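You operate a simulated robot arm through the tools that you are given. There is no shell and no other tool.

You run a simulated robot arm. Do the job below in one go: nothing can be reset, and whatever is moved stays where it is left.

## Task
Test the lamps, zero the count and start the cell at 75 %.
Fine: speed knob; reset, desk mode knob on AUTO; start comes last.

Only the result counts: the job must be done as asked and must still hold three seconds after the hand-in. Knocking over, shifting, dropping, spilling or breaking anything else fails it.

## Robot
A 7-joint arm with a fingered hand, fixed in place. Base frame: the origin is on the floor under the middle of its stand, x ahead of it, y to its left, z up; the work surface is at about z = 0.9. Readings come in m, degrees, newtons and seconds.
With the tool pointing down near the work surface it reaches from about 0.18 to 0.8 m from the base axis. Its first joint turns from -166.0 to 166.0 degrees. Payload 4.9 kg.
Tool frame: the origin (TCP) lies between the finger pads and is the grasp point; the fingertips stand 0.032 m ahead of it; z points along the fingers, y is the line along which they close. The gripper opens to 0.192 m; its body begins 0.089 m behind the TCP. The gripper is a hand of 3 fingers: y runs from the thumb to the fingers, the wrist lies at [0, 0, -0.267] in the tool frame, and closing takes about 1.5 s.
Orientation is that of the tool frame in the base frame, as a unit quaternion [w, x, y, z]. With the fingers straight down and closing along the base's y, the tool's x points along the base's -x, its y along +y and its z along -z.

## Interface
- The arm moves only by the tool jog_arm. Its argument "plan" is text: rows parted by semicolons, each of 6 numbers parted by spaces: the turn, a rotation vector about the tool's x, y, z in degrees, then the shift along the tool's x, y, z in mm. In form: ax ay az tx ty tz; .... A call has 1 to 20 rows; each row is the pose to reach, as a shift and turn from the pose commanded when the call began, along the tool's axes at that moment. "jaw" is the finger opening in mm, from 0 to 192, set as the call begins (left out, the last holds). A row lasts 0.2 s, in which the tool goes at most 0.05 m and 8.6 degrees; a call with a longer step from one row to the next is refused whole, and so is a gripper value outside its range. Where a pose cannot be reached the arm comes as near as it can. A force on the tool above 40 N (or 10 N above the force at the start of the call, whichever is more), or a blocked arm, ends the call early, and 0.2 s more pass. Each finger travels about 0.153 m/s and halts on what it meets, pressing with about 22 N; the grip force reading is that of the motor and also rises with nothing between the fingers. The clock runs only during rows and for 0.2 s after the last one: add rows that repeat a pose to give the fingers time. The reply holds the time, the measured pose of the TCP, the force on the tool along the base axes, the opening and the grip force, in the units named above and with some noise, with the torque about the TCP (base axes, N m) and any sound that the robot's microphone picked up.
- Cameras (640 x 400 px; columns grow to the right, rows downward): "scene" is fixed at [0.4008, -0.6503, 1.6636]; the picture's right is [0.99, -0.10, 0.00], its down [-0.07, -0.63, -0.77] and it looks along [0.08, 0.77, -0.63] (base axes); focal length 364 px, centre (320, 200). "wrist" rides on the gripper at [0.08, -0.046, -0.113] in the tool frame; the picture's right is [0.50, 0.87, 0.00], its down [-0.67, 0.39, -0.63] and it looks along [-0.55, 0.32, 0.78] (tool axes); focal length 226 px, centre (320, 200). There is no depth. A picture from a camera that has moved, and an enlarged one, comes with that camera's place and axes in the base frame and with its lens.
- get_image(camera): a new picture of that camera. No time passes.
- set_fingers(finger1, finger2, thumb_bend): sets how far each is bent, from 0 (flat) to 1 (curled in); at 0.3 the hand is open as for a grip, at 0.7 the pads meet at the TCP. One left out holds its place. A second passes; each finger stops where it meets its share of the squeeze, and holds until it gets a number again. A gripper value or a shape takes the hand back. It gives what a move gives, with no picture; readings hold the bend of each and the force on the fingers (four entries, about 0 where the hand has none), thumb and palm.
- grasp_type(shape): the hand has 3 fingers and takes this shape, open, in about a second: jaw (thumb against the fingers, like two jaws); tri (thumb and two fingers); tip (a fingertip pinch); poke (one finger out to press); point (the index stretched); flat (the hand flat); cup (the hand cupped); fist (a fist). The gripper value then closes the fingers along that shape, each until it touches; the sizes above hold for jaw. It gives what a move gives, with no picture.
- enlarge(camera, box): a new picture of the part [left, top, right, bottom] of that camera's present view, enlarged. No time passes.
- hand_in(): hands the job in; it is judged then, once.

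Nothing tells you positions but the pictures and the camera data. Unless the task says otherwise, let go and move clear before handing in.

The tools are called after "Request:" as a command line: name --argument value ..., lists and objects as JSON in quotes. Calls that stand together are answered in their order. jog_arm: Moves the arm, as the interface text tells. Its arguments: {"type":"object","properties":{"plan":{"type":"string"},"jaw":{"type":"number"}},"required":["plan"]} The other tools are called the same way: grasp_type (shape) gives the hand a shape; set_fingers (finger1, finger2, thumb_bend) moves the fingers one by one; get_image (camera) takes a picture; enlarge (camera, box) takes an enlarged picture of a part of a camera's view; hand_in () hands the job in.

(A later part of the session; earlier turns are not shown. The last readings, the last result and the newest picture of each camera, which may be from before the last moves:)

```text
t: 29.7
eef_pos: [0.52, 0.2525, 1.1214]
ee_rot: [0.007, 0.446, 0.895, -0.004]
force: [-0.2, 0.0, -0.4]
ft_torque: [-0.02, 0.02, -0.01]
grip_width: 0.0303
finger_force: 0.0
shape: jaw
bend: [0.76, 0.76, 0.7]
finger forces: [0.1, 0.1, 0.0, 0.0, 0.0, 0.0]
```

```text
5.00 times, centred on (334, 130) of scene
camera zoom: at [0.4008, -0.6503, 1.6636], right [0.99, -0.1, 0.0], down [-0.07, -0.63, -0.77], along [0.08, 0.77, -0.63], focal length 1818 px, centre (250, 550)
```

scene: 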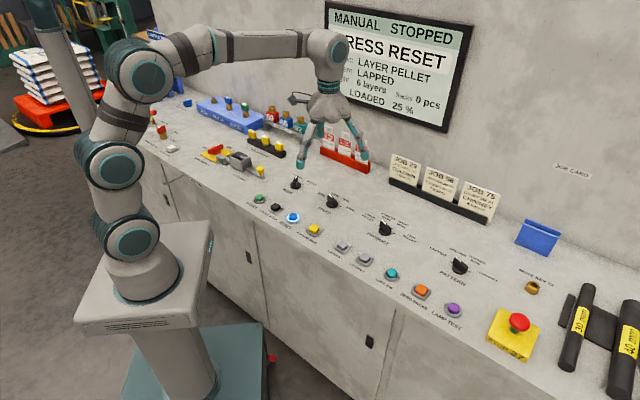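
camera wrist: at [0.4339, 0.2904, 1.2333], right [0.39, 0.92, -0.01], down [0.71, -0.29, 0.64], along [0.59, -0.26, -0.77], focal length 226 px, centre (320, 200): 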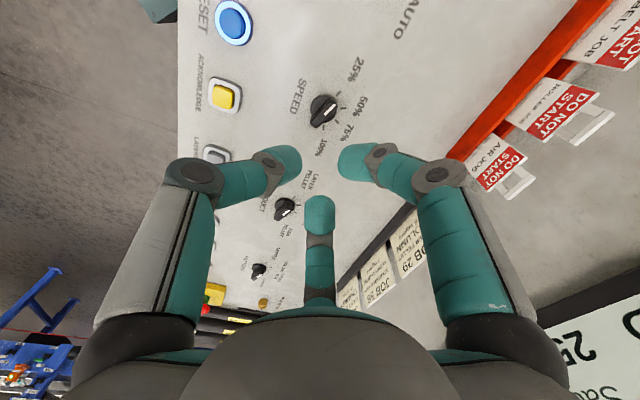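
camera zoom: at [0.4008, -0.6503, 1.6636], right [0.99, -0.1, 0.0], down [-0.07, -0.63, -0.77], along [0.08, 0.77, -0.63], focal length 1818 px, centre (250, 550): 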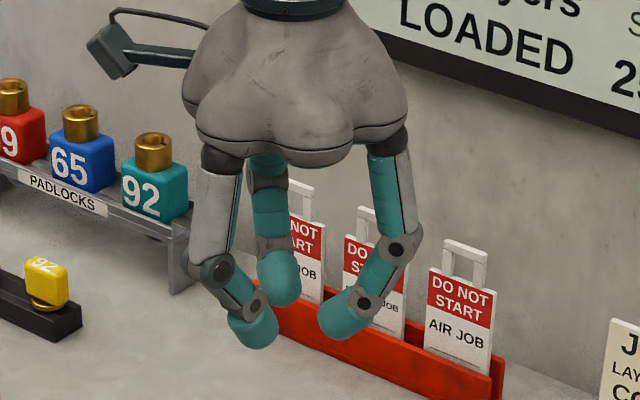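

Request:
grasp_type --shape "tri"

Request:
jog_arm --plan "0 0 0 0 0 0;0 0 0 0 0 0;0 0 0 0 0 0;0 0 0 0 0 0;0 0 0 0 0 0" --jaw 30

Request:
get_image --camera "wrist"

```text
t: 30.6
eef_pos: [0.5198, 0.2533, 1.1222]
ee_rot: [0.007, 0.446, 0.895, -0.004]
force: [0.3, -0.2, -0.2]
ft_torque: [0.01, 0.0, 0.01]
grip_width: 0.1916
finger_force: 0.0
shape: tri
bend: [0.3, 0.3, 0.3]
finger forces: [0.0, 0.1, 0.1, 0.0, 0.1, 0.0]
```

```text
t: 31.8
eef_pos: [0.5196, 0.2535, 1.122]
ee_rot: [0.007, 0.446, 0.895, -0.003]
force: [-0.1, 0.1, -0.1]
ft_torque: [-0.03, 0.0, 0.02]
grip_width: 0.0302
finger_force: 0.1
shape: tri
bend: [0.76, 0.76, 0.7]
finger forces: [0.1, 0.0, 0.0, 0.0, 0.0, 0.0]
```

```text
taken
camera wrist: at [0.4339, 0.2904, 1.2333], right [0.39, 0.92, -0.01], down [0.71, -0.29, 0.64], along [0.59, -0.26, -0.77], focal length 226 px, centre (320, 200)
```

wrist: 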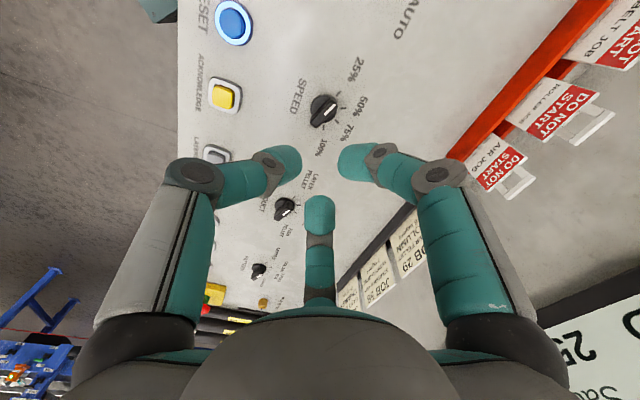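

All the gripping shapes close three ways onto the axis, and that will centre nicely on the knob bar. I'll open to 80 mm and measure the knob precisely from here.

Request:
jog_arm --plan "0 0 0 0 0 0;0 0 0 0 0 0;0 0 0 0 0 0" --jaw 90

Request:
enlarge --camera "wrist" --box '[280, 50, 408, 130]'

Request:
enlarge --camera "scene" --box '[280, 165, 360, 215]'

```text
t: 32.6
eef_pos: [0.5198, 0.2527, 1.1211]
ee_rot: [0.007, 0.446, 0.895, -0.004]
force: [-0.1, 0.7, 0.1]
ft_torque: [0.01, -0.01, -0.02]
grip_width: 0.0899
finger_force: 0.1
shape: tri
bend: [0.38, 0.38, 0.7]
finger forces: [0.0, 0.0, 0.1, 0.0, 0.0, 0.0]
```

```text
5.00 times, centred on (344, 90) of wrist
camera zoom: at [0.4339, 0.2904, 1.2333], right [0.39, 0.92, -0.01], down [0.71, -0.29, 0.64], along [0.59, -0.26, -0.77], focal length 1130 px, centre (200, 750)
```

zoom: 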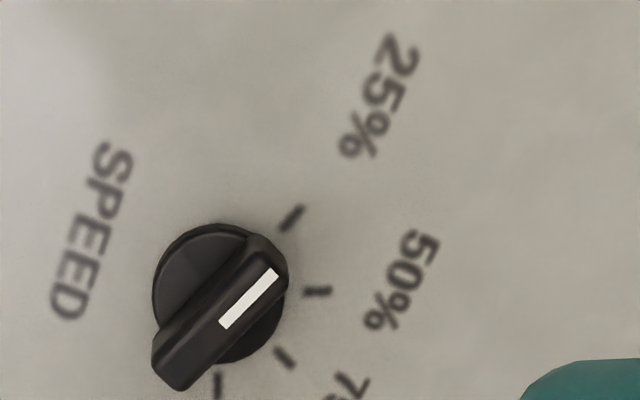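

```text
8.00 times, centred on (320, 190) of scene
camera zoom: at [0.4008, -0.6503, 1.6636], right [0.99, -0.1, 0.0], down [-0.07, -0.63, -0.77], along [0.08, 0.77, -0.63], focal length 2909 px, centre (320, 280)
```

zoom: 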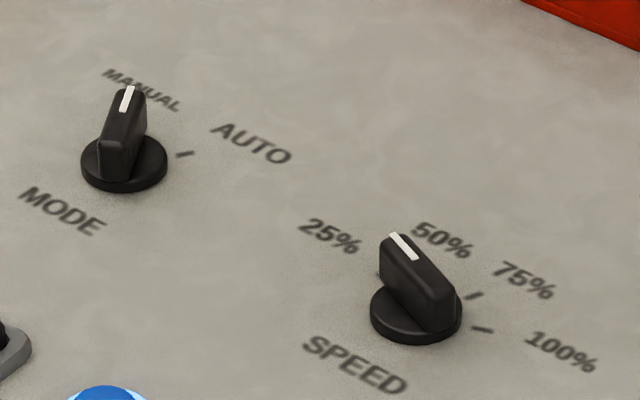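

SPEED's ticks come out at base angles of about 112, 67, 22 and -23°, so 25 % → 75 % is a 90° clockwise turn. The knob centre is at about (0.533, 0.250). I'll half-open the fingers, level the tool, align it and descend above the knob.

Request:
set_fingers --finger1 0.5 --finger2 0.5 --thumb_bend 0.5

Request:
jog_arm --plan "0 0.4 7 -4 4 30;0 0.92 14.5 -9 8.5 60;0 0.92 14.5 -9 8.5 95;0 0.92 14.5 -9 8.5 115;0 0.92 14.5 -9 8.5 115"

Request:
get_image --camera "wrist"

Request:
enlarge --camera "scene" --box '[270, 130, 398, 210]'

```text
t: 33.6
eef_pos: [0.5198, 0.2537, 1.1214]
ee_rot: [0.007, 0.446, 0.895, -0.003]
force: [-0.8, 0.5, 0.8]
ft_torque: [-0.02, 0.0, -0.01]
grip_width: 0.084
finger_force: 0.1
shape: fingers
bend: [0.5, 0.5, 0.5]
finger forces: [0.0, 0.0, 0.0, 0.0, 0.0, 0.0]
```

```text
t: 34.8
eef_pos: [0.5313, 0.2501, 1.007]
ee_rot: [0.001, 0.555, 0.832, 0.0]
force: [-0.4, 0.3, 0.2]
ft_torque: [0.01, 0.01, -0.01]
grip_width: 0.084
finger_force: 0.1
shape: fingers
bend: [0.5, 0.5, 0.5]
finger forces: [0.0, 0.0, 0.0, 0.0, 0.1, 0.0]
```

```text
taken
camera wrist: at [0.4588, 0.3048, 1.1192], right [0.61, 0.79, 0.0], down [0.61, -0.47, 0.63], along [0.5, -0.38, -0.78], focal length 226 px, centre (320, 200)
```

wrist: 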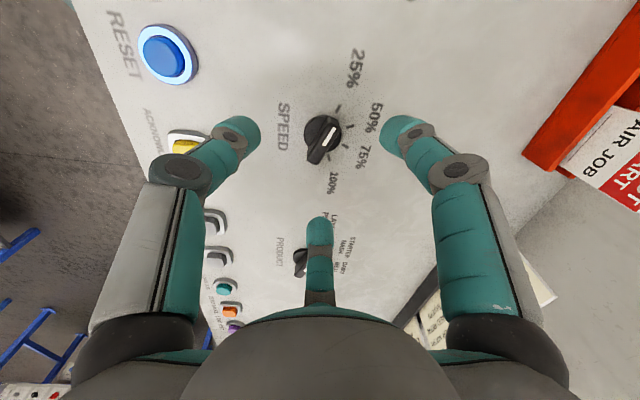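

```text
5.00 times, centred on (334, 170) of scene
camera zoom: at [0.4008, -0.6503, 1.6636], right [0.99, -0.1, 0.0], down [-0.07, -0.63, -0.77], along [0.08, 0.77, -0.63], focal length 1818 px, centre (250, 350)
```

zoom: 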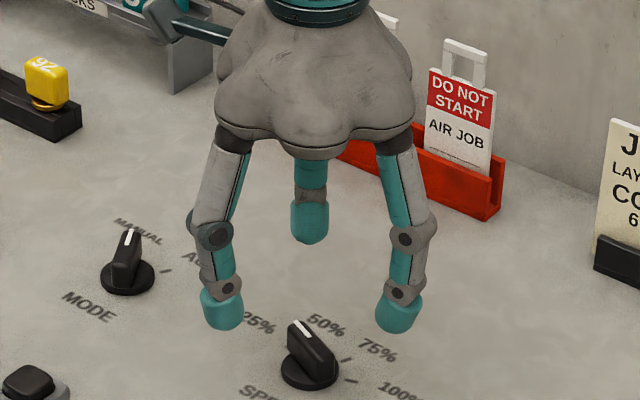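

Request:
enlarge --camera "wrist" --box '[256, 90, 384, 170]'

```text
5.00 times, centred on (320, 130) of wrist
camera zoom: at [0.4588, 0.3048, 1.1192], right [0.61, 0.79, 0.0], down [0.61, -0.47, 0.63], along [0.5, -0.38, -0.78], focal length 1130 px, centre (320, 550)
```

zoom: 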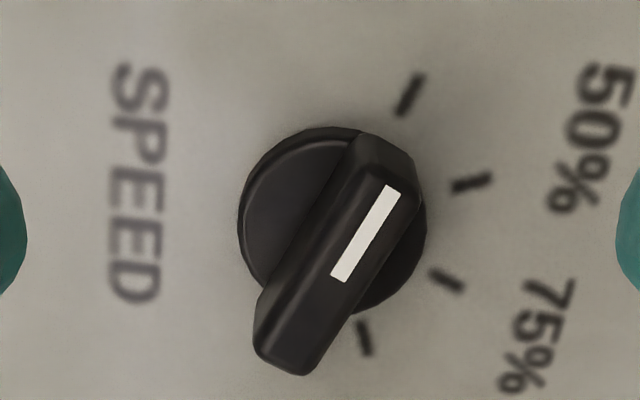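

The tool axis is within about 3 mm of the knob centre and the bar is aligned. I'll go down so the tips straddle the bar.

Request:
jog_arm --plan "0 0 0 2 1.5 20;0 0 0 2 1.5 40;0 0 0 2 1.5 50;0 0 0 2 1.5 55"

Request:
enlarge --camera "wrist" --box '[192, 60, 448, 220]'

Request:
enlarge --camera "scene" --box '[270, 150, 398, 230]'

```text
t: 35.8
eef_pos: [0.5327, 0.2502, 0.951]
ee_rot: [0.0, 0.556, 0.831, 0.001]
force: [-0.4, -0.3, 0.1]
ft_torque: [-0.02, -0.01, 0.0]
grip_width: 0.084
finger_force: 0.0
shape: fingers
bend: [0.5, 0.5, 0.5]
finger forces: [0.0, 0.1, 0.0, 0.1, 0.1, 0.0]
```

```text
2.50 times, centred on (320, 140) of wrist
camera zoom: at [0.4597, 0.3068, 1.0634], right [0.61, 0.79, 0.0], down [0.61, -0.47, 0.63], along [0.5, -0.38, -0.78], focal length 565 px, centre (320, 350)
```

zoom: 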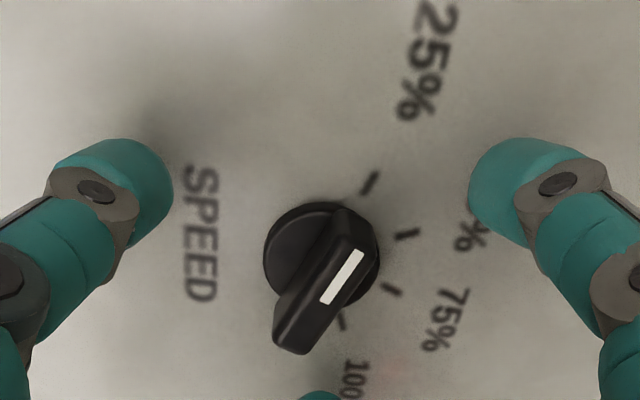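

```text
5.00 times, centred on (334, 190) of scene
camera zoom: at [0.4008, -0.6503, 1.6636], right [0.99, -0.1, 0.0], down [-0.07, -0.63, -0.77], along [0.08, 0.77, -0.63], focal length 1818 px, centre (250, 250)
```

zoom: 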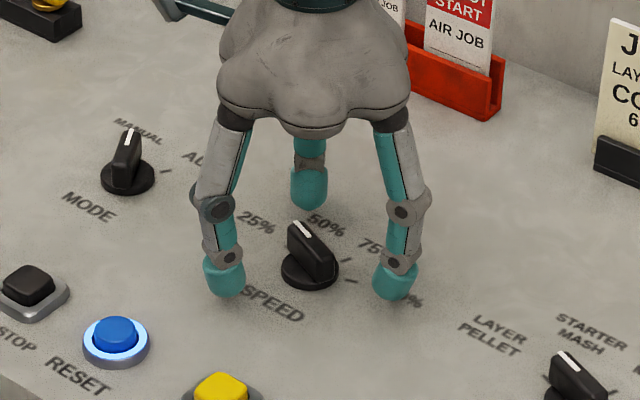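

The digits straddle the knob well. I'll close part way first and check.

Request:
set_fingers --finger1 0.6 --finger2 0.6 --thumb_bend 0.63

Request:
enlarge --camera "wrist" --box '[192, 60, 448, 220]'

Request:
enlarge --camera "scene" --box '[290, 160, 370, 210]'

```text
t: 36.8
eef_pos: [0.5325, 0.2514, 0.9516]
ee_rot: [0.001, 0.555, 0.832, 0.001]
force: [-0.8, 0.2, 0.6]
ft_torque: [-0.01, 0.03, 0.03]
grip_width: 0.0364
finger_force: 0.0
shape: fingers
bend: [0.6, 0.6, 0.63]
finger forces: [0.1, 0.0, 0.0, 0.1, 0.0, 0.0]
```

```text
2.50 times, centred on (320, 140) of wrist
camera zoom: at [0.4597, 0.3069, 1.0637], right [0.61, 0.79, 0.0], down [0.61, -0.47, 0.63], along [0.5, -0.38, -0.78], focal length 565 px, centre (320, 350)
```

zoom: 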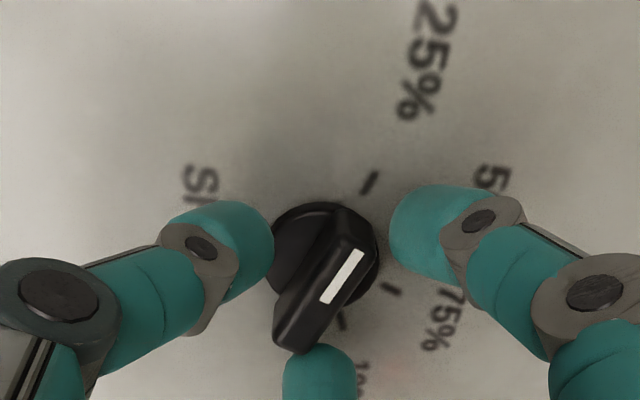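

```text
8.00 times, centred on (330, 185) of scene
camera zoom: at [0.4008, -0.6503, 1.6636], right [0.99, -0.1, 0.0], down [-0.07, -0.63, -0.77], along [0.08, 0.77, -0.63], focal length 2909 px, centre (240, 320)
```

zoom: 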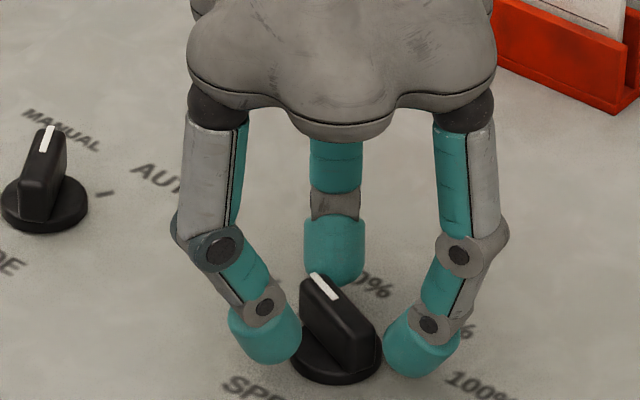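

The digits nearly touch the bar. Now I'll close onto it.

Request:
set_fingers --finger1 0.68 --finger2 0.68 --thumb_bend 0.7

Request:
enlarge --camera "wrist" --box '[192, 60, 448, 220]'

Request:
enlarge --camera "scene" --box '[290, 160, 370, 210]'

```text
t: 37.8
eef_pos: [0.5335, 0.2527, 0.9504]
ee_rot: [0.001, 0.555, 0.832, 0.001]
force: [6.7, 2.3, 0.4]
ft_torque: [0.07, -0.2, 0.0]
grip_width: 0.0203
finger_force: 7.0
shape: fingers
bend: [0.64, 0.64, 0.68]
finger forces: [5.3, 5.1, 0.1, 0.0, 3.5, 0.1]
```

```text
2.50 times, centred on (320, 140) of wrist
camera zoom: at [0.46, 0.307, 1.0639], right [0.61, 0.79, 0.0], down [0.61, -0.47, 0.63], along [0.5, -0.38, -0.78], focal length 565 px, centre (320, 350)
```

zoom: 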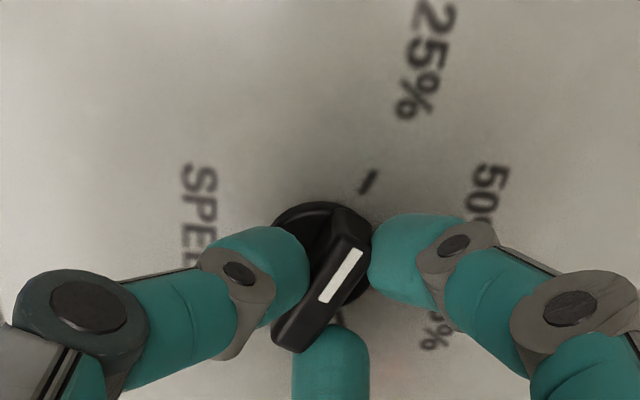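

```text
8.00 times, centred on (330, 185) of scene
camera zoom: at [0.4008, -0.6503, 1.6636], right [0.99, -0.1, 0.0], down [-0.07, -0.63, -0.77], along [0.08, 0.77, -0.63], focal length 2909 px, centre (240, 320)
```

zoom: 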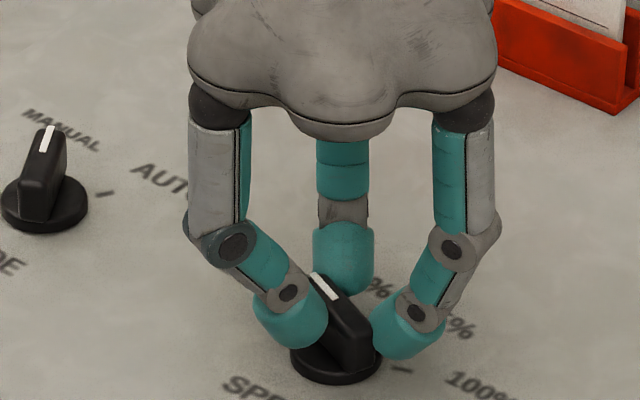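

The bar is gripped with about 5 N per digit. I'll turn clockwise in steps, 45° first, and check that the knob follows.

Request:
jog_arm --plan "0 0 5 0 0 0;0 0 10 0 0 0;0 0 15 0 0 0;0 0 20 0 0 0;0 0 25 0 0 0;0 0 30 0 0 0;0 0 35 0 0 0;0 0 40 0 0 0;0 0 45 0 0 0"

Request:
get_image --camera "scene"

Request:
enlarge --camera "wrist" --box '[192, 60, 448, 220]'

```text
t: 39.8
eef_pos: [0.5329, 0.2512, 0.9515]
ee_rot: [0.0, 0.832, 0.555, 0.001]
force: [8.6, -3.1, -1.4]
ft_torque: [-0.05, -0.21, 0.0]
grip_width: 0.0199
finger_force: 7.5
shape: fingers
bend: [0.64, 0.64, 0.69]
finger forces: [5.4, 5.9, 0.0, 0.0, 2.6, 0.0]
```

```text
taken
```

scene: 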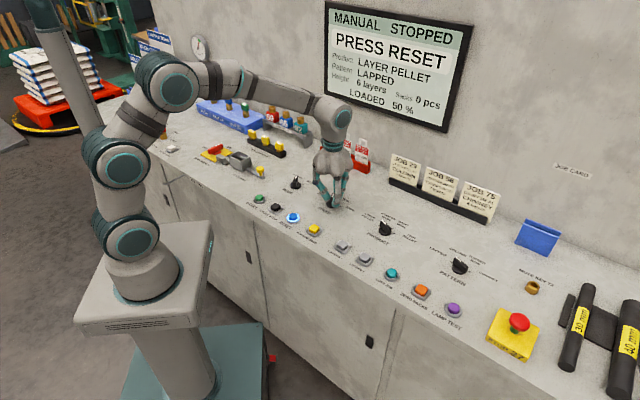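

```text
2.50 times, centred on (320, 140) of wrist
camera zoom: at [0.5211, 0.3428, 1.0641], right [0.99, 0.13, 0.0], down [0.1, -0.77, 0.63], along [0.08, -0.63, -0.78], focal length 565 px, centre (320, 350)
```

zoom: 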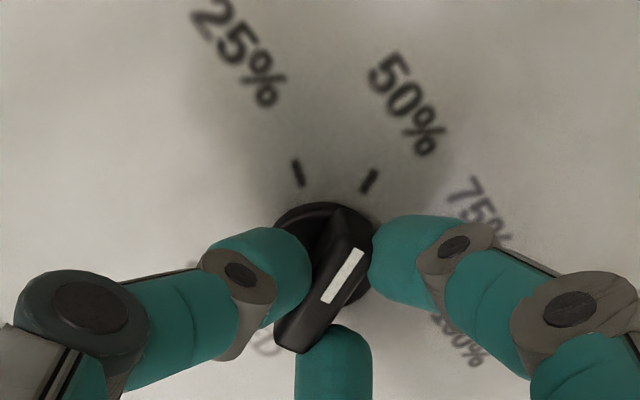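

The knob follows and the display reads 50 %. I'll turn another 45° to 75 %.

Request:
jog_arm --plan "0 0 5 0 0 0;0 0 10 0 0 0;0 0 15 0 0 0;0 0 20 0 0 0;0 0 25 0 0 0;0 0 30 0 0 0;0 0 35 0 0 0;0 0 40 0 0 0;0 0 45 0 0 0"

Request:
enlarge --camera "scene" --box '[310, 0, 490, 120]'

Request:
enlarge --camera "wrist" --box '[192, 60, 448, 220]'

```text
t: 41.8
eef_pos: [0.5329, 0.2523, 0.9525]
ee_rot: [0.0, 0.981, 0.194, 0.001]
force: [7.6, -6.4, -3.2]
ft_torque: [-0.11, -0.22, 0.0]
grip_width: 0.02
finger_force: 6.5
shape: fingers
bend: [0.64, 0.64, 0.69]
finger forces: [5.7, 5.4, 0.1, 0.1, 2.7, 0.0]
```

```text
3.33 times, centred on (400, 60) of scene
camera zoom: at [0.4008, -0.6503, 1.6636], right [0.99, -0.1, 0.0], down [-0.07, -0.63, -0.77], along [0.08, 0.77, -0.63], focal length 1212 px, centre (53, 667)
```

zoom: 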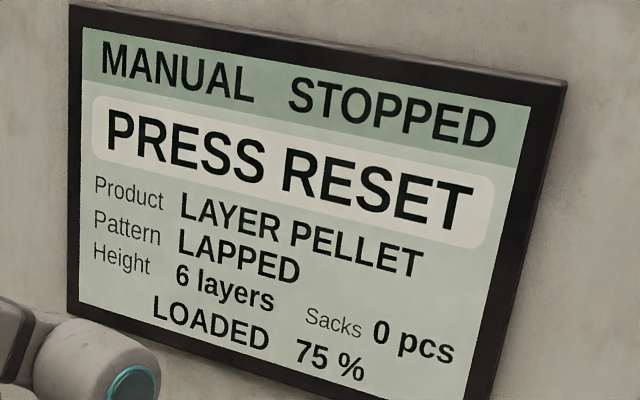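

```text
2.50 times, centred on (320, 140) of wrist
camera zoom: at [0.589, 0.3245, 1.0645], right [0.79, -0.61, 0.0], down [-0.47, -0.61, 0.63], along [-0.38, -0.5, -0.78], focal length 565 px, centre (320, 350)
```

zoom: 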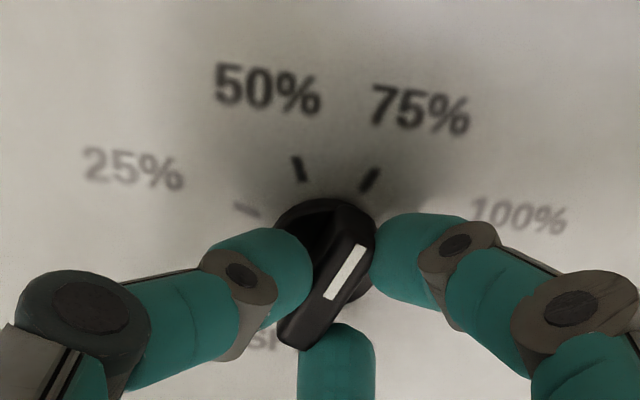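

The display shows 75 %. I'll let go of the knob and lift straight up.

Request:
set_fingers --finger1 0.5 --finger2 0.5 --thumb_bend 0.5

Request:
jog_arm --plan "0 0 0 0 0 -15;0 0 0 0 0 -40;0 0 0 0 0 -80;0 0 0 0 0 -120;0 0 0 0 0 -140"

Request:
set_fingers --finger1 1.0 --finger2 1.0 --thumb_bend 0.45

Request:
get_image --camera "scene"

Request:
get_image --camera "wrist"

```text
t: 42.8
eef_pos: [0.5323, 0.2524, 0.9521]
ee_rot: [0.0, 0.981, 0.195, 0.001]
force: [0.1, -1.4, 0.1]
ft_torque: [0.02, -0.01, 0.0]
grip_width: 0.0835
finger_force: 0.1
shape: fingers
bend: [0.5, 0.5, 0.5]
finger forces: [0.0, 0.0, 0.0, 0.1, 0.0, 0.1]
```

```text
t: 44.0
eef_pos: [0.5321, 0.2509, 1.0923]
ee_rot: [0.0, 0.981, 0.195, 0.0]
force: [0.4, 0.4, -0.5]
ft_torque: [0.01, 0.04, -0.02]
grip_width: 0.0837
finger_force: 0.0
shape: fingers
bend: [0.5, 0.5, 0.5]
finger forces: [0.0, 0.1, 0.0, 0.1, 0.0, 0.0]
```

```text
t: 45.0
eef_pos: [0.5327, 0.251, 1.092]
ee_rot: [0.0, 0.981, 0.195, 0.0]
force: [-0.4, 0.4, -0.1]
ft_torque: [0.03, 0.02, -0.03]
grip_width: 0.0535
finger_force: 0.1
shape: fingers
bend: [0.74, 0.74, 0.45]
finger forces: [0.0, 0.0, 0.1, 0.1, 0.0, 0.0]
```

```text
taken
```

scene: 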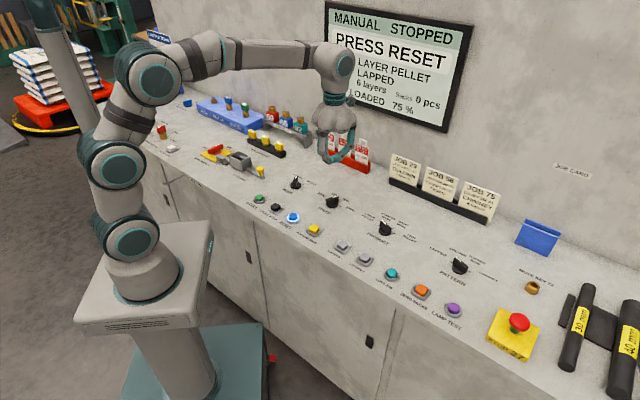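

```text
taken
camera wrist: at [0.5887, 0.3236, 1.2047], right [0.79, -0.61, 0.0], down [-0.47, -0.62, 0.63], along [-0.38, -0.5, -0.78], focal length 226 px, centre (320, 200)
```

wrist: 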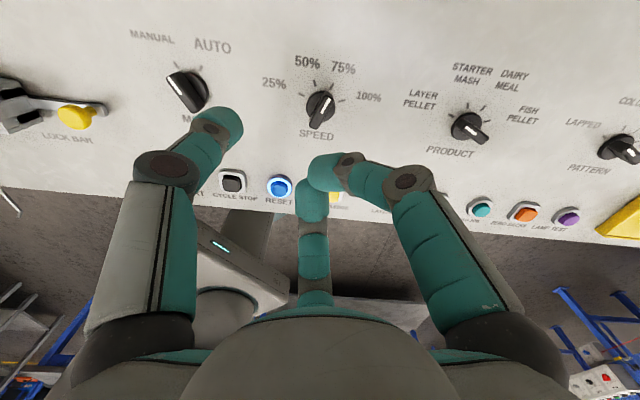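

The two fingers met each other at this spread, so I'll take the poke shape first and then set the thumb. I'll also check the speed knob's pointer.

Request:
grasp_type --shape "poke"

Request:
set_fingers --finger1 1.0 --finger2 1.0 --thumb_bend 0.45

Request:
enlarge --camera "wrist" --box '[256, 50, 384, 130]'

Request:
get_image --camera "wrist"

```text
t: 45.9
eef_pos: [0.5321, 0.2505, 1.0922]
ee_rot: [0.0, 0.981, 0.195, 0.002]
force: [0.0, 0.2, 0.6]
ft_torque: [-0.02, -0.02, -0.01]
grip_width: 0.0002
finger_force: 0.0
shape: poke
bend: [1.0, 1.0, 0.91]
finger forces: [0.0, 0.0, 0.0, 0.1, 0.1, 0.0]
```

```text
t: 46.9
eef_pos: [0.5327, 0.2516, 1.0913]
ee_rot: [0.0, 0.981, 0.196, 0.001]
force: [-0.8, 0.2, 0.1]
ft_torque: [0.03, 0.0, -0.02]
grip_width: 0.0675
finger_force: 0.0
shape: fingers
bend: [0.99, 0.99, 0.45]
finger forces: [0.1, 0.1, 0.0, 0.0, 0.0, 0.0]
```

```text
5.00 times, centred on (320, 90) of wrist
camera zoom: at [0.5887, 0.3236, 1.2047], right [0.79, -0.61, 0.0], down [-0.47, -0.62, 0.63], along [-0.38, -0.5, -0.78], focal length 1130 px, centre (320, 750)
```

zoom: 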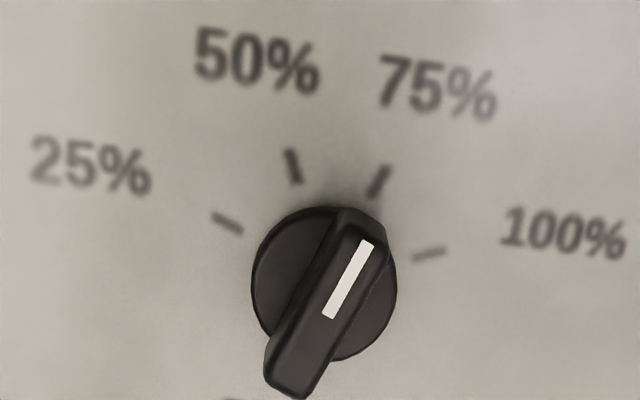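

```text
taken
camera wrist: at [0.5887, 0.3236, 1.2047], right [0.79, -0.61, 0.0], down [-0.47, -0.62, 0.63], along [-0.38, -0.5, -0.78], focal length 226 px, centre (320, 200)
```

wrist: 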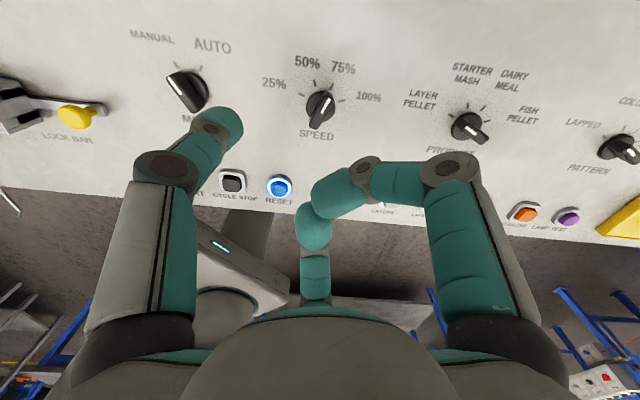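

The knob sits exactly on the 75 % tick. Next is RESET, at about (0.408, 0.194), so I'll bring the thumb over it.

Request:
jog_arm --plan "0 0 -7.5 -11 7 0;0 0 -15 -23 14 0;0 0 -22.5 -34 21 10;0 0 -30 -46 28 20;0 0 -37.5 -57 35 35;0 0 -45 -68 42 50;0 0 -52.4 -80 49 65;0 0 -52.4 -80 49 70"

Request:
get_image --camera "wrist"

Request:
enlarge --camera "scene" --box '[240, 150, 368, 230]'

```text
t: 48.7
eef_pos: [0.4779, 0.1768, 1.0231]
ee_rot: [0.0, 0.794, 0.608, 0.0]
force: [0.2, -0.1, 0.0]
ft_torque: [-0.02, -0.01, 0.01]
grip_width: 0.0675
finger_force: 0.1
shape: fingers
bend: [0.99, 0.99, 0.45]
finger forces: [0.1, 0.0, 0.1, 0.0, 0.1, 0.0]
```

```text
taken
camera wrist: at [0.4542, 0.2647, 1.1354], right [0.97, 0.26, 0.0], down [0.2, -0.75, 0.63], along [0.16, -0.61, -0.78], focal length 226 px, centre (320, 200)
```

wrist: 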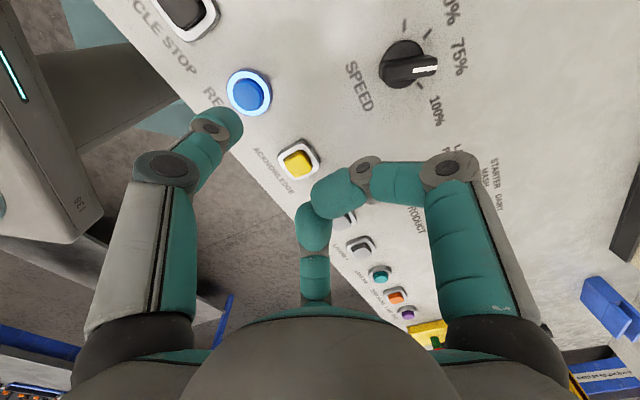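

```text
5.00 times, centred on (304, 190) of scene
camera zoom: at [0.4008, -0.6503, 1.6636], right [0.99, -0.1, 0.0], down [-0.07, -0.63, -0.77], along [0.08, 0.77, -0.63], focal length 1818 px, centre (400, 250)
```

zoom: 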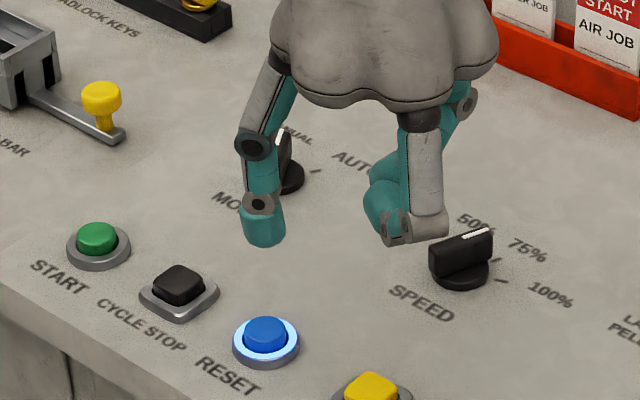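

Request:
jog_arm --plan "0 0 0 -2.5 -2 25;0 0 0 -2.5 -2 45;0 0 0 -2.5 -2 56"

Request:
enlarge --camera "wrist" --box '[160, 40, 320, 140]'

Request:
enlarge --camera "scene" --box '[250, 170, 346, 230]'

```text
t: 49.5
eef_pos: [0.4749, 0.1755, 0.9645]
ee_rot: [-0.001, 0.794, 0.608, 0.001]
force: [-0.1, 0.5, 0.9]
ft_torque: [0.03, 0.02, 0.01]
grip_width: 0.0674
finger_force: 0.1
shape: fingers
bend: [0.99, 0.99, 0.45]
finger forces: [0.1, 0.0, 0.0, 0.0, 0.0, 0.1]
```

```text
4.00 times, centred on (240, 90) of wrist
camera zoom: at [0.4514, 0.2635, 1.0783], right [0.97, 0.26, 0.0], down [0.2, -0.75, 0.63], along [0.16, -0.61, -0.78], focal length 904 px, centre (640, 640)
```

zoom: 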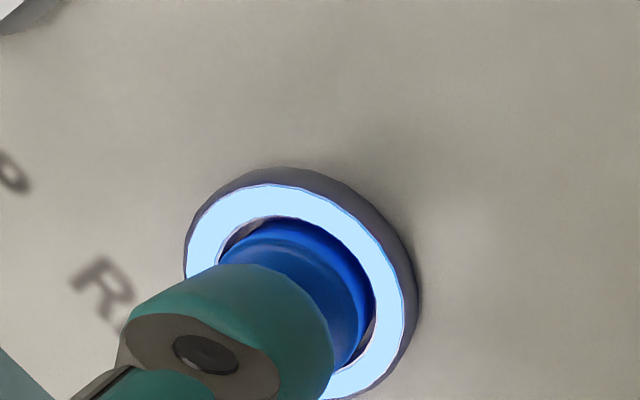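

```text
6.67 times, centred on (298, 200) of scene
camera zoom: at [0.4008, -0.6503, 1.6636], right [0.99, -0.1, 0.0], down [-0.07, -0.63, -0.77], along [0.08, 0.77, -0.63], focal length 2424 px, centre (467, 200)
```

zoom: 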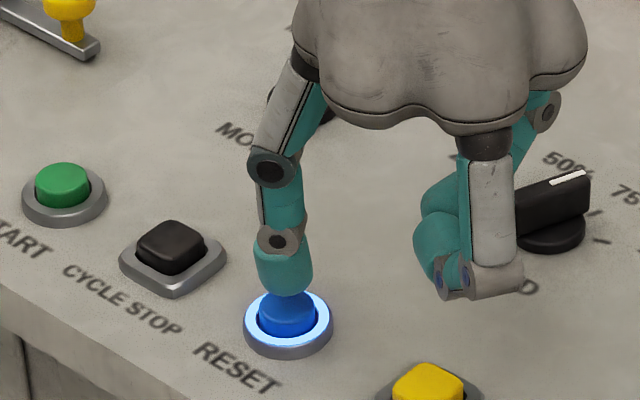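

The thumb sits on the RESET cap axis, and the curled finger clears the speed knob. I'll press in small steps.

Request:
jog_arm --plan "0 0 0 0 0 3;0 0 0 0 0 6;0 0 0 0 0 8;0 0 0 0 0 10;0 0 0 0 0 11;0 0 0 0 0 12"

Request:
get_image --camera "scene"

```text
t: 50.9
eef_pos: [0.4765, 0.1757, 0.9543]
ee_rot: [0.001, 0.794, 0.608, 0.001]
force: [-0.5, -0.6, 1.7]
ft_torque: [0.02, 0.09, 0.01]
grip_width: 0.0675
finger_force: 0.9
shape: fingers
bend: [0.99, 0.99, 0.45]
finger forces: [0.0, 0.1, 0.0, 0.0, 1.7, 0.1]
heard: click
```

```text
taken
```

scene: 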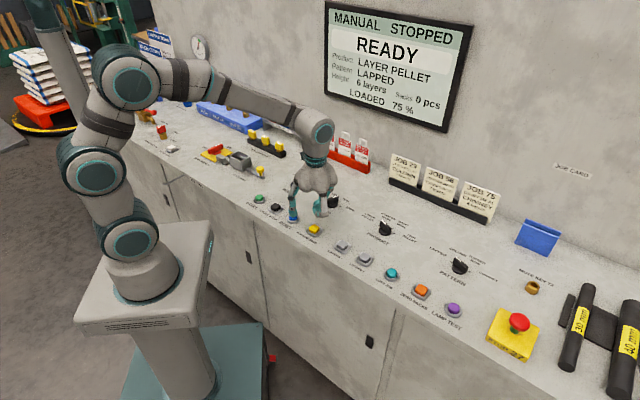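

RESET clicked and the display now reads READY. I'll lift and travel to above the MODE knob, at about (0.420, 0.364).

Request:
jog_arm --plan "0 0 0 0 0 -15;0 0 0 0 0 -45;0 0 0 0 0 -90;0 0 0 0 0 -135;0 0 0 40 -25 -145;0 0 0 80 -49 -145;0 0 0 120 -73 -145;0 0 0 150 -92 -145;0 0 0 168 -102 -145;0 0 0 168 -102 -145"

Request:
grasp_type --shape "tri"

Request:
set_fingers --finger1 0.5 --finger2 0.5 --thumb_bend 0.5

Request:
get_image --camera "wrist"

Request:
get_image --camera "scene"

```text
t: 53.1
eef_pos: [0.4208, 0.3652, 1.0992]
ee_rot: [-0.001, 0.794, 0.608, 0.001]
force: [-0.6, -0.3, 0.4]
ft_torque: [0.0, 0.01, 0.02]
grip_width: 0.0676
finger_force: 0.1
shape: fingers
bend: [0.99, 0.99, 0.45]
finger forces: [0.1, 0.0, 0.0, 0.0, 0.1, 0.1]
```

```text
t: 54.0
eef_pos: [0.421, 0.3659, 1.1]
ee_rot: [0.0, 0.794, 0.608, 0.001]
force: [0.3, -0.2, 0.9]
ft_torque: [0.0, 0.0, 0.0]
grip_width: 0.192
finger_force: 0.0
shape: tri
bend: [0.3, 0.3, 0.3]
finger forces: [0.0, 0.0, 0.0, 0.1, 0.0, 0.0]
```

```text
t: 55.0
eef_pos: [0.4226, 0.3633, 1.0998]
ee_rot: [-0.001, 0.794, 0.608, 0.001]
force: [-0.1, 0.6, 0.0]
ft_torque: [-0.02, 0.0, -0.01]
grip_width: 0.085
finger_force: 0.1
shape: fingers
bend: [0.5, 0.5, 0.5]
finger forces: [0.1, 0.1, 0.0, 0.0, 0.0, 0.0]
```

```text
taken
camera wrist: at [0.3978, 0.4529, 1.2118], right [0.97, 0.26, 0.0], down [0.2, -0.75, 0.63], along [0.16, -0.61, -0.78], focal length 226 px, centre (320, 200)
```

wrist: 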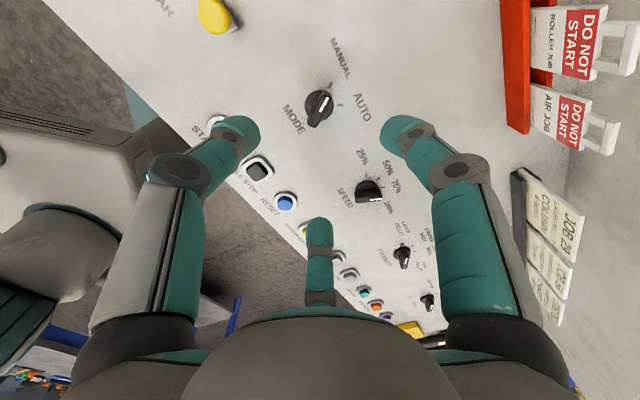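

```text
taken
```

scene: 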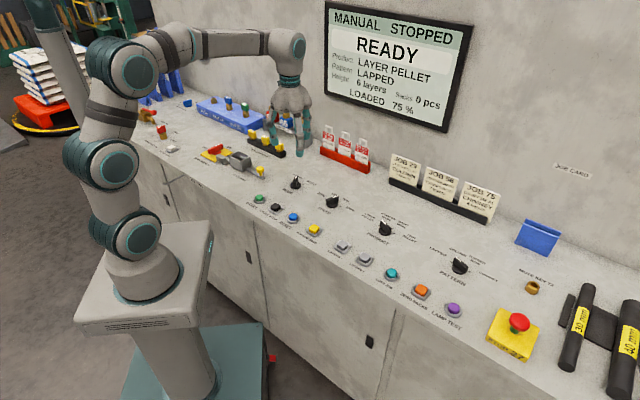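

Request:
enlarge --camera "wrist" --box '[256, 65, 384, 145]'

```text
5.00 times, centred on (320, 105) of wrist
camera zoom: at [0.3978, 0.4529, 1.2118], right [0.97, 0.26, 0.0], down [0.2, -0.75, 0.63], along [0.16, -0.61, -0.78], focal length 1130 px, centre (320, 675)
```

zoom: 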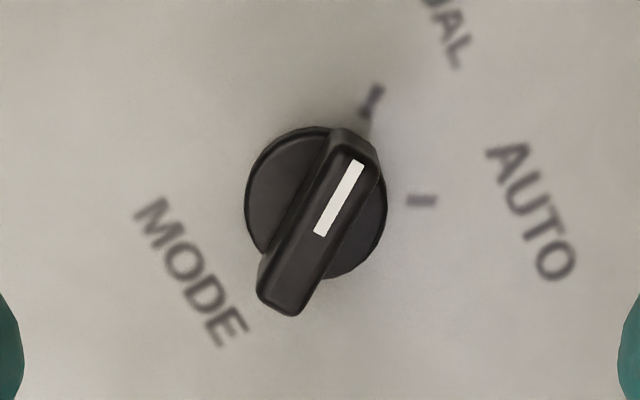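

The mode pointer is at about 75° (MANUAL) and the AUTO tick is at about 15°, so this is a 60° clockwise turn. The tool axis is within 2 mm of centre, so I'll descend over the knob.

Request:
jog_arm --plan "0 0 0 1 -2 40;0 0 0 1 -2 80;0 0 0 1 -2 110;0 0 0 1 -2 130;0 0 0 1 -2 142;0 0 0 1 -2 148"

Request:
set_fingers --finger1 0.6 --finger2 0.6 --thumb_bend 0.63

Request:
enlarge --camera "wrist" --box '[192, 60, 448, 220]'

Request:
enlarge --camera "scene" --box '[250, 140, 346, 200]'

```text
t: 56.4
eef_pos: [0.4184, 0.3633, 0.95]
ee_rot: [-0.001, 0.794, 0.608, 0.0]
force: [0.6, 0.6, -0.2]
ft_torque: [0.01, 0.0, 0.0]
grip_width: 0.0848
finger_force: 0.2
shape: fingers
bend: [0.5, 0.5, 0.5]
finger forces: [0.1, 0.1, 0.0, 0.0, 0.2, 0.0]
```

```text
t: 57.4
eef_pos: [0.4182, 0.3631, 0.9514]
ee_rot: [0.0, 0.794, 0.608, 0.0]
force: [0.0, 1.1, 0.9]
ft_torque: [0.0, -0.01, 0.0]
grip_width: 0.0364
finger_force: 0.1
shape: fingers
bend: [0.6, 0.6, 0.63]
finger forces: [0.2, 0.0, 0.0, 0.0, 0.0, 0.0]
```

```text
2.50 times, centred on (320, 140) of wrist
camera zoom: at [0.3944, 0.4515, 1.0641], right [0.97, 0.26, 0.0], down [0.2, -0.75, 0.63], along [0.16, -0.61, -0.78], focal length 565 px, centre (320, 350)
```

zoom: 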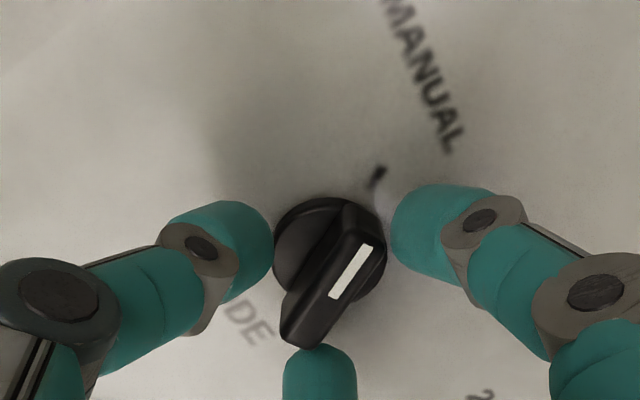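

```text
6.67 times, centred on (298, 170) of scene
camera zoom: at [0.4008, -0.6503, 1.6636], right [0.99, -0.1, 0.0], down [-0.07, -0.63, -0.77], along [0.08, 0.77, -0.63], focal length 2424 px, centre (467, 400)
```

zoom: 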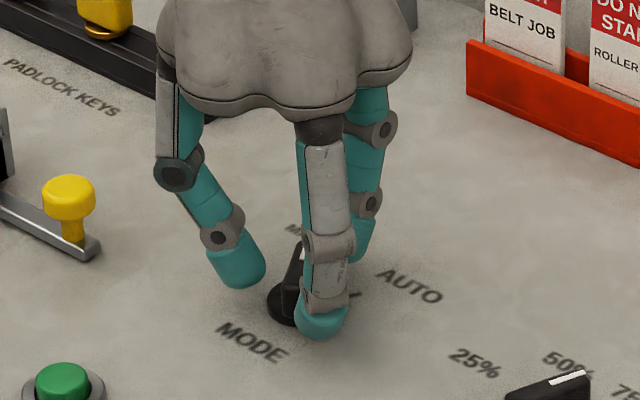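

The knob sits about 3 mm toward the fingers' side. I'll nudge the hand to centre on it, then close.

Request:
jog_arm --plan "0 0 0 0.7 1.5 0;0 0 0 1.5 3 0"

Request:
set_fingers --finger1 0.68 --finger2 0.68 --thumb_bend 0.7

Request:
enlarge --camera "wrist" --box '[192, 60, 448, 220]'

```text
t: 58.0
eef_pos: [0.4226, 0.3641, 0.9497]
ee_rot: [0.0, 0.794, 0.608, 0.001]
force: [0.4, 0.2, 0.3]
ft_torque: [0.03, -0.05, 0.02]
grip_width: 0.0365
finger_force: 0.0
shape: fingers
bend: [0.6, 0.6, 0.63]
finger forces: [0.0, 0.0, 0.1, 0.0, 0.0, 0.0]
```

```text
t: 59.0
eef_pos: [0.4216, 0.3645, 0.9514]
ee_rot: [0.0, 0.794, 0.608, 0.001]
force: [3.6, -0.4, -1.7]
ft_torque: [-0.04, -0.09, -0.02]
grip_width: 0.0196
finger_force: 6.3
shape: fingers
bend: [0.65, 0.65, 0.68]
finger forces: [4.1, 4.1, 0.0, 0.0, 4.8, 0.1]
```

```text
2.50 times, centred on (320, 140) of wrist
camera zoom: at [0.3984, 0.4531, 1.0639], right [0.97, 0.26, 0.0], down [0.2, -0.75, 0.63], along [0.16, -0.61, -0.78], focal length 565 px, centre (320, 350)
```

zoom: 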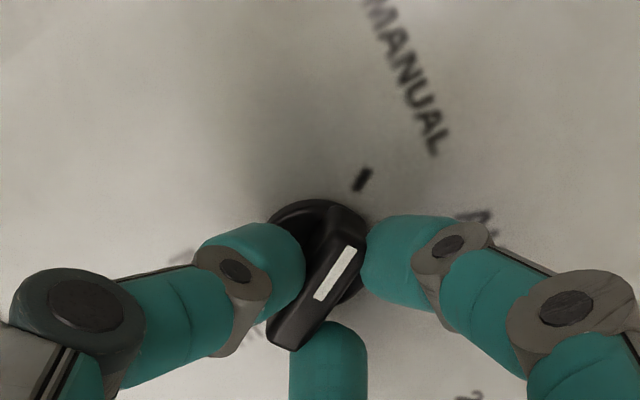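

The mode knob is gripped evenly. Turning 60° clockwise to AUTO.

Request:
jog_arm --plan "0 0 5 0 0 0;0 0 10 0 0 0;0 0 15 0 0 0;0 0 20 0 0 0;0 0 25 0 0 0;0 0 30 0 0 0;0 0 35 0 0 0;0 0 40 0 0 0;0 0 45 0 0 0;0 0 50 0 0 0;0 0 55 0 0 0;0 0 60 0 0 0"

Request:
get_image --camera "scene"

Request:
enlarge --camera "wrist" --box '[192, 60, 448, 220]'

```text
t: 61.6
eef_pos: [0.4223, 0.3655, 0.9512]
ee_rot: [-0.001, 0.992, 0.129, 0.001]
force: [2.1, -8.1, -0.1]
ft_torque: [-0.25, -0.05, 0.01]
grip_width: 0.0189
finger_force: 7.7
shape: fingers
bend: [0.65, 0.64, 0.68]
finger forces: [5.6, 5.6, 0.1, 0.0, 3.1, 0.0]
```

```text
taken
```

scene: 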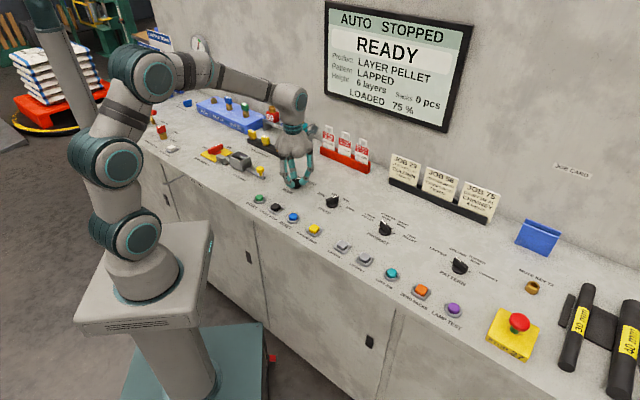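

```text
2.50 times, centred on (320, 140) of wrist
camera zoom: at [0.4874, 0.4293, 1.0637], right [0.7, -0.71, 0.0], down [-0.55, -0.55, 0.63], along [-0.45, -0.44, -0.78], focal length 565 px, centre (320, 350)
```

zoom: 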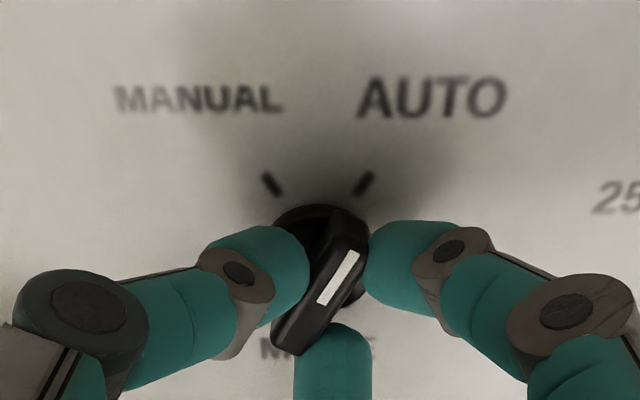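

The display shows AUTO, STOPPED, READY, 75 %, 0 pcs. I'll release the mode knob, lift and take the poke shape for START.

Request:
set_fingers --finger1 0.5 --finger2 0.5 --thumb_bend 0.5

Request:
jog_arm --plan "0 0 0 0 0 -15;0 0 0 0 0 -40;0 0 0 0 0 -80;0 0 0 0 0 -120;0 0 0 0 0 -140"

Request:
grasp_type --shape "poke"

Request:
set_fingers --finger1 1.0 --finger2 1.0 --thumb_bend 0.45

Request:
jog_arm --plan "0 0 -6 -20 20 0;0 0 -12 -40 40 0;0 0 -18 -60 61 10;0 0 -24 -80 81 30;0 0 -30 -100 102 50;0 0 -30 -100 102 65"

Request:
get_image --camera "wrist"

Request:
get_image --camera "scene"

```text
t: 62.6
eef_pos: [0.4207, 0.3653, 0.951]
ee_rot: [-0.001, 0.992, 0.129, 0.001]
force: [0.2, -0.1, -0.1]
ft_torque: [0.02, -0.01, -0.01]
grip_width: 0.0835
finger_force: 0.2
shape: fingers
bend: [0.5, 0.5, 0.5]
finger forces: [0.0, 0.0, 0.1, 0.1, 0.1, 0.0]
```

```text
t: 63.8
eef_pos: [0.4226, 0.3656, 1.091]
ee_rot: [0.0, 0.991, 0.13, 0.0]
force: [0.2, 0.1, -0.6]
ft_torque: [-0.03, 0.01, 0.0]
grip_width: 0.0837
finger_force: 0.1
shape: fingers
bend: [0.5, 0.5, 0.5]
finger forces: [0.0, 0.0, 0.0, 0.1, 0.1, 0.1]
```

```text
t: 64.7
eef_pos: [0.4224, 0.3651, 1.0888]
ee_rot: [-0.001, 0.992, 0.129, 0.001]
force: [-1.0, 0.1, -0.3]
ft_torque: [0.03, -0.03, -0.03]
grip_width: 0.0
finger_force: 0.0
shape: poke
bend: [1.0, 1.0, 0.91]
finger forces: [0.1, 0.0, 0.1, 0.0, 0.1, 0.0]
```

```text
t: 65.7
eef_pos: [0.4224, 0.3643, 1.0896]
ee_rot: [-0.001, 0.992, 0.129, 0.0]
force: [-0.7, -0.2, 1.0]
ft_torque: [0.01, 0.02, -0.02]
grip_width: 0.0674
finger_force: 0.0
shape: fingers
bend: [0.99, 0.99, 0.45]
finger forces: [0.0, 0.0, 0.1, 0.0, 0.1, 0.0]
```

```text
t: 67.1
eef_pos: [0.3522, 0.2421, 1.0277]
ee_rot: [0.0, 0.924, 0.383, 0.001]
force: [-0.2, -0.2, -0.1]
ft_torque: [-0.02, 0.01, 0.04]
grip_width: 0.0675
finger_force: 0.2
shape: fingers
bend: [0.99, 0.99, 0.45]
finger forces: [0.0, 0.0, 0.0, 0.1, 0.0, 0.0]
```

```text
taken
camera wrist: at [0.3755, 0.3301, 1.1397], right [0.97, -0.26, 0.0], down [-0.2, -0.75, 0.63], along [-0.16, -0.61, -0.78], focal length 226 px, centre (320, 200)
```

wrist: 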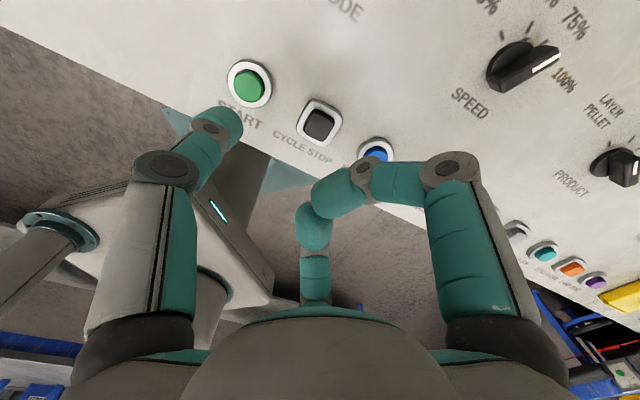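

```text
taken
```

scene: 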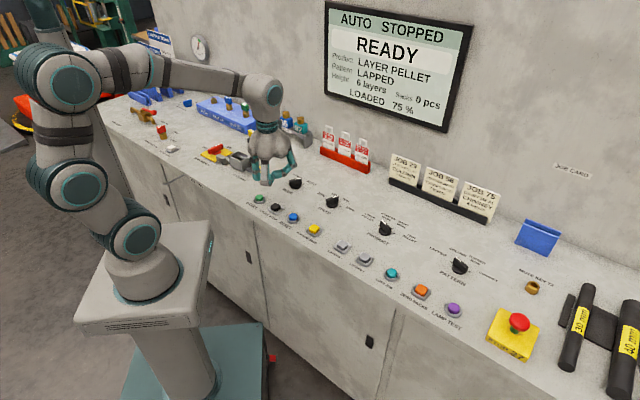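

START is at about (0.3005, 0.2965), a few mm from the thumb tip. I'll correct and go down to just above it.

Request:
jog_arm --plan "0 0 0 2 -3 25;0 0 0 2 -3 48;0 0 0 2 -3 61"

Request:
enlarge --camera "wrist" --box '[160, 40, 320, 140]'

Request:
enlarge --camera "scene" --box '[220, 155, 316, 215]'

```text
t: 67.9
eef_pos: [0.3495, 0.2442, 0.9652]
ee_rot: [-0.001, 0.924, 0.382, 0.001]
force: [0.4, -0.4, 0.6]
ft_torque: [0.03, 0.06, 0.01]
grip_width: 0.0674
finger_force: 0.1
shape: fingers
bend: [0.99, 0.99, 0.45]
finger forces: [0.0, 0.0, 0.0, 0.0, 0.0, 0.0]
```

```text
4.00 times, centred on (240, 90) of wrist
camera zoom: at [0.3738, 0.3332, 1.0776], right [0.97, -0.26, 0.0], down [-0.2, -0.75, 0.63], along [-0.16, -0.61, -0.78], focal length 904 px, centre (640, 640)
```

zoom: 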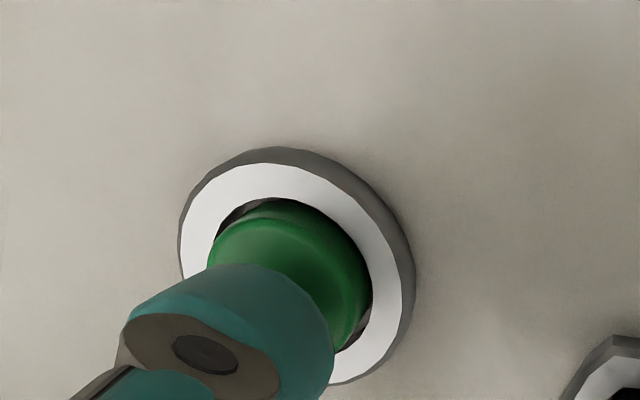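

```text
6.67 times, centred on (268, 185) of scene
camera zoom: at [0.4008, -0.6503, 1.6636], right [0.99, -0.1, 0.0], down [-0.07, -0.63, -0.77], along [0.08, 0.77, -0.63], focal length 2424 px, centre (667, 300)
```

zoom: 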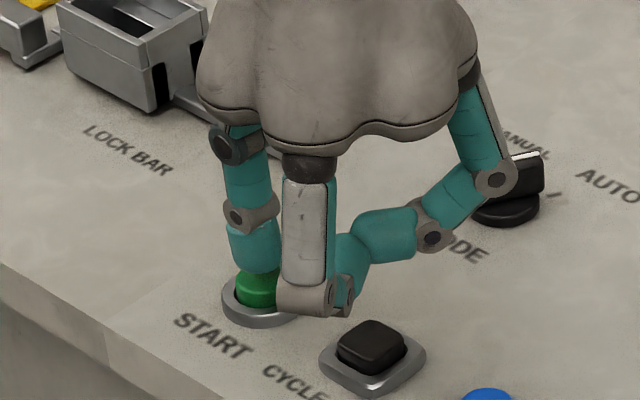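

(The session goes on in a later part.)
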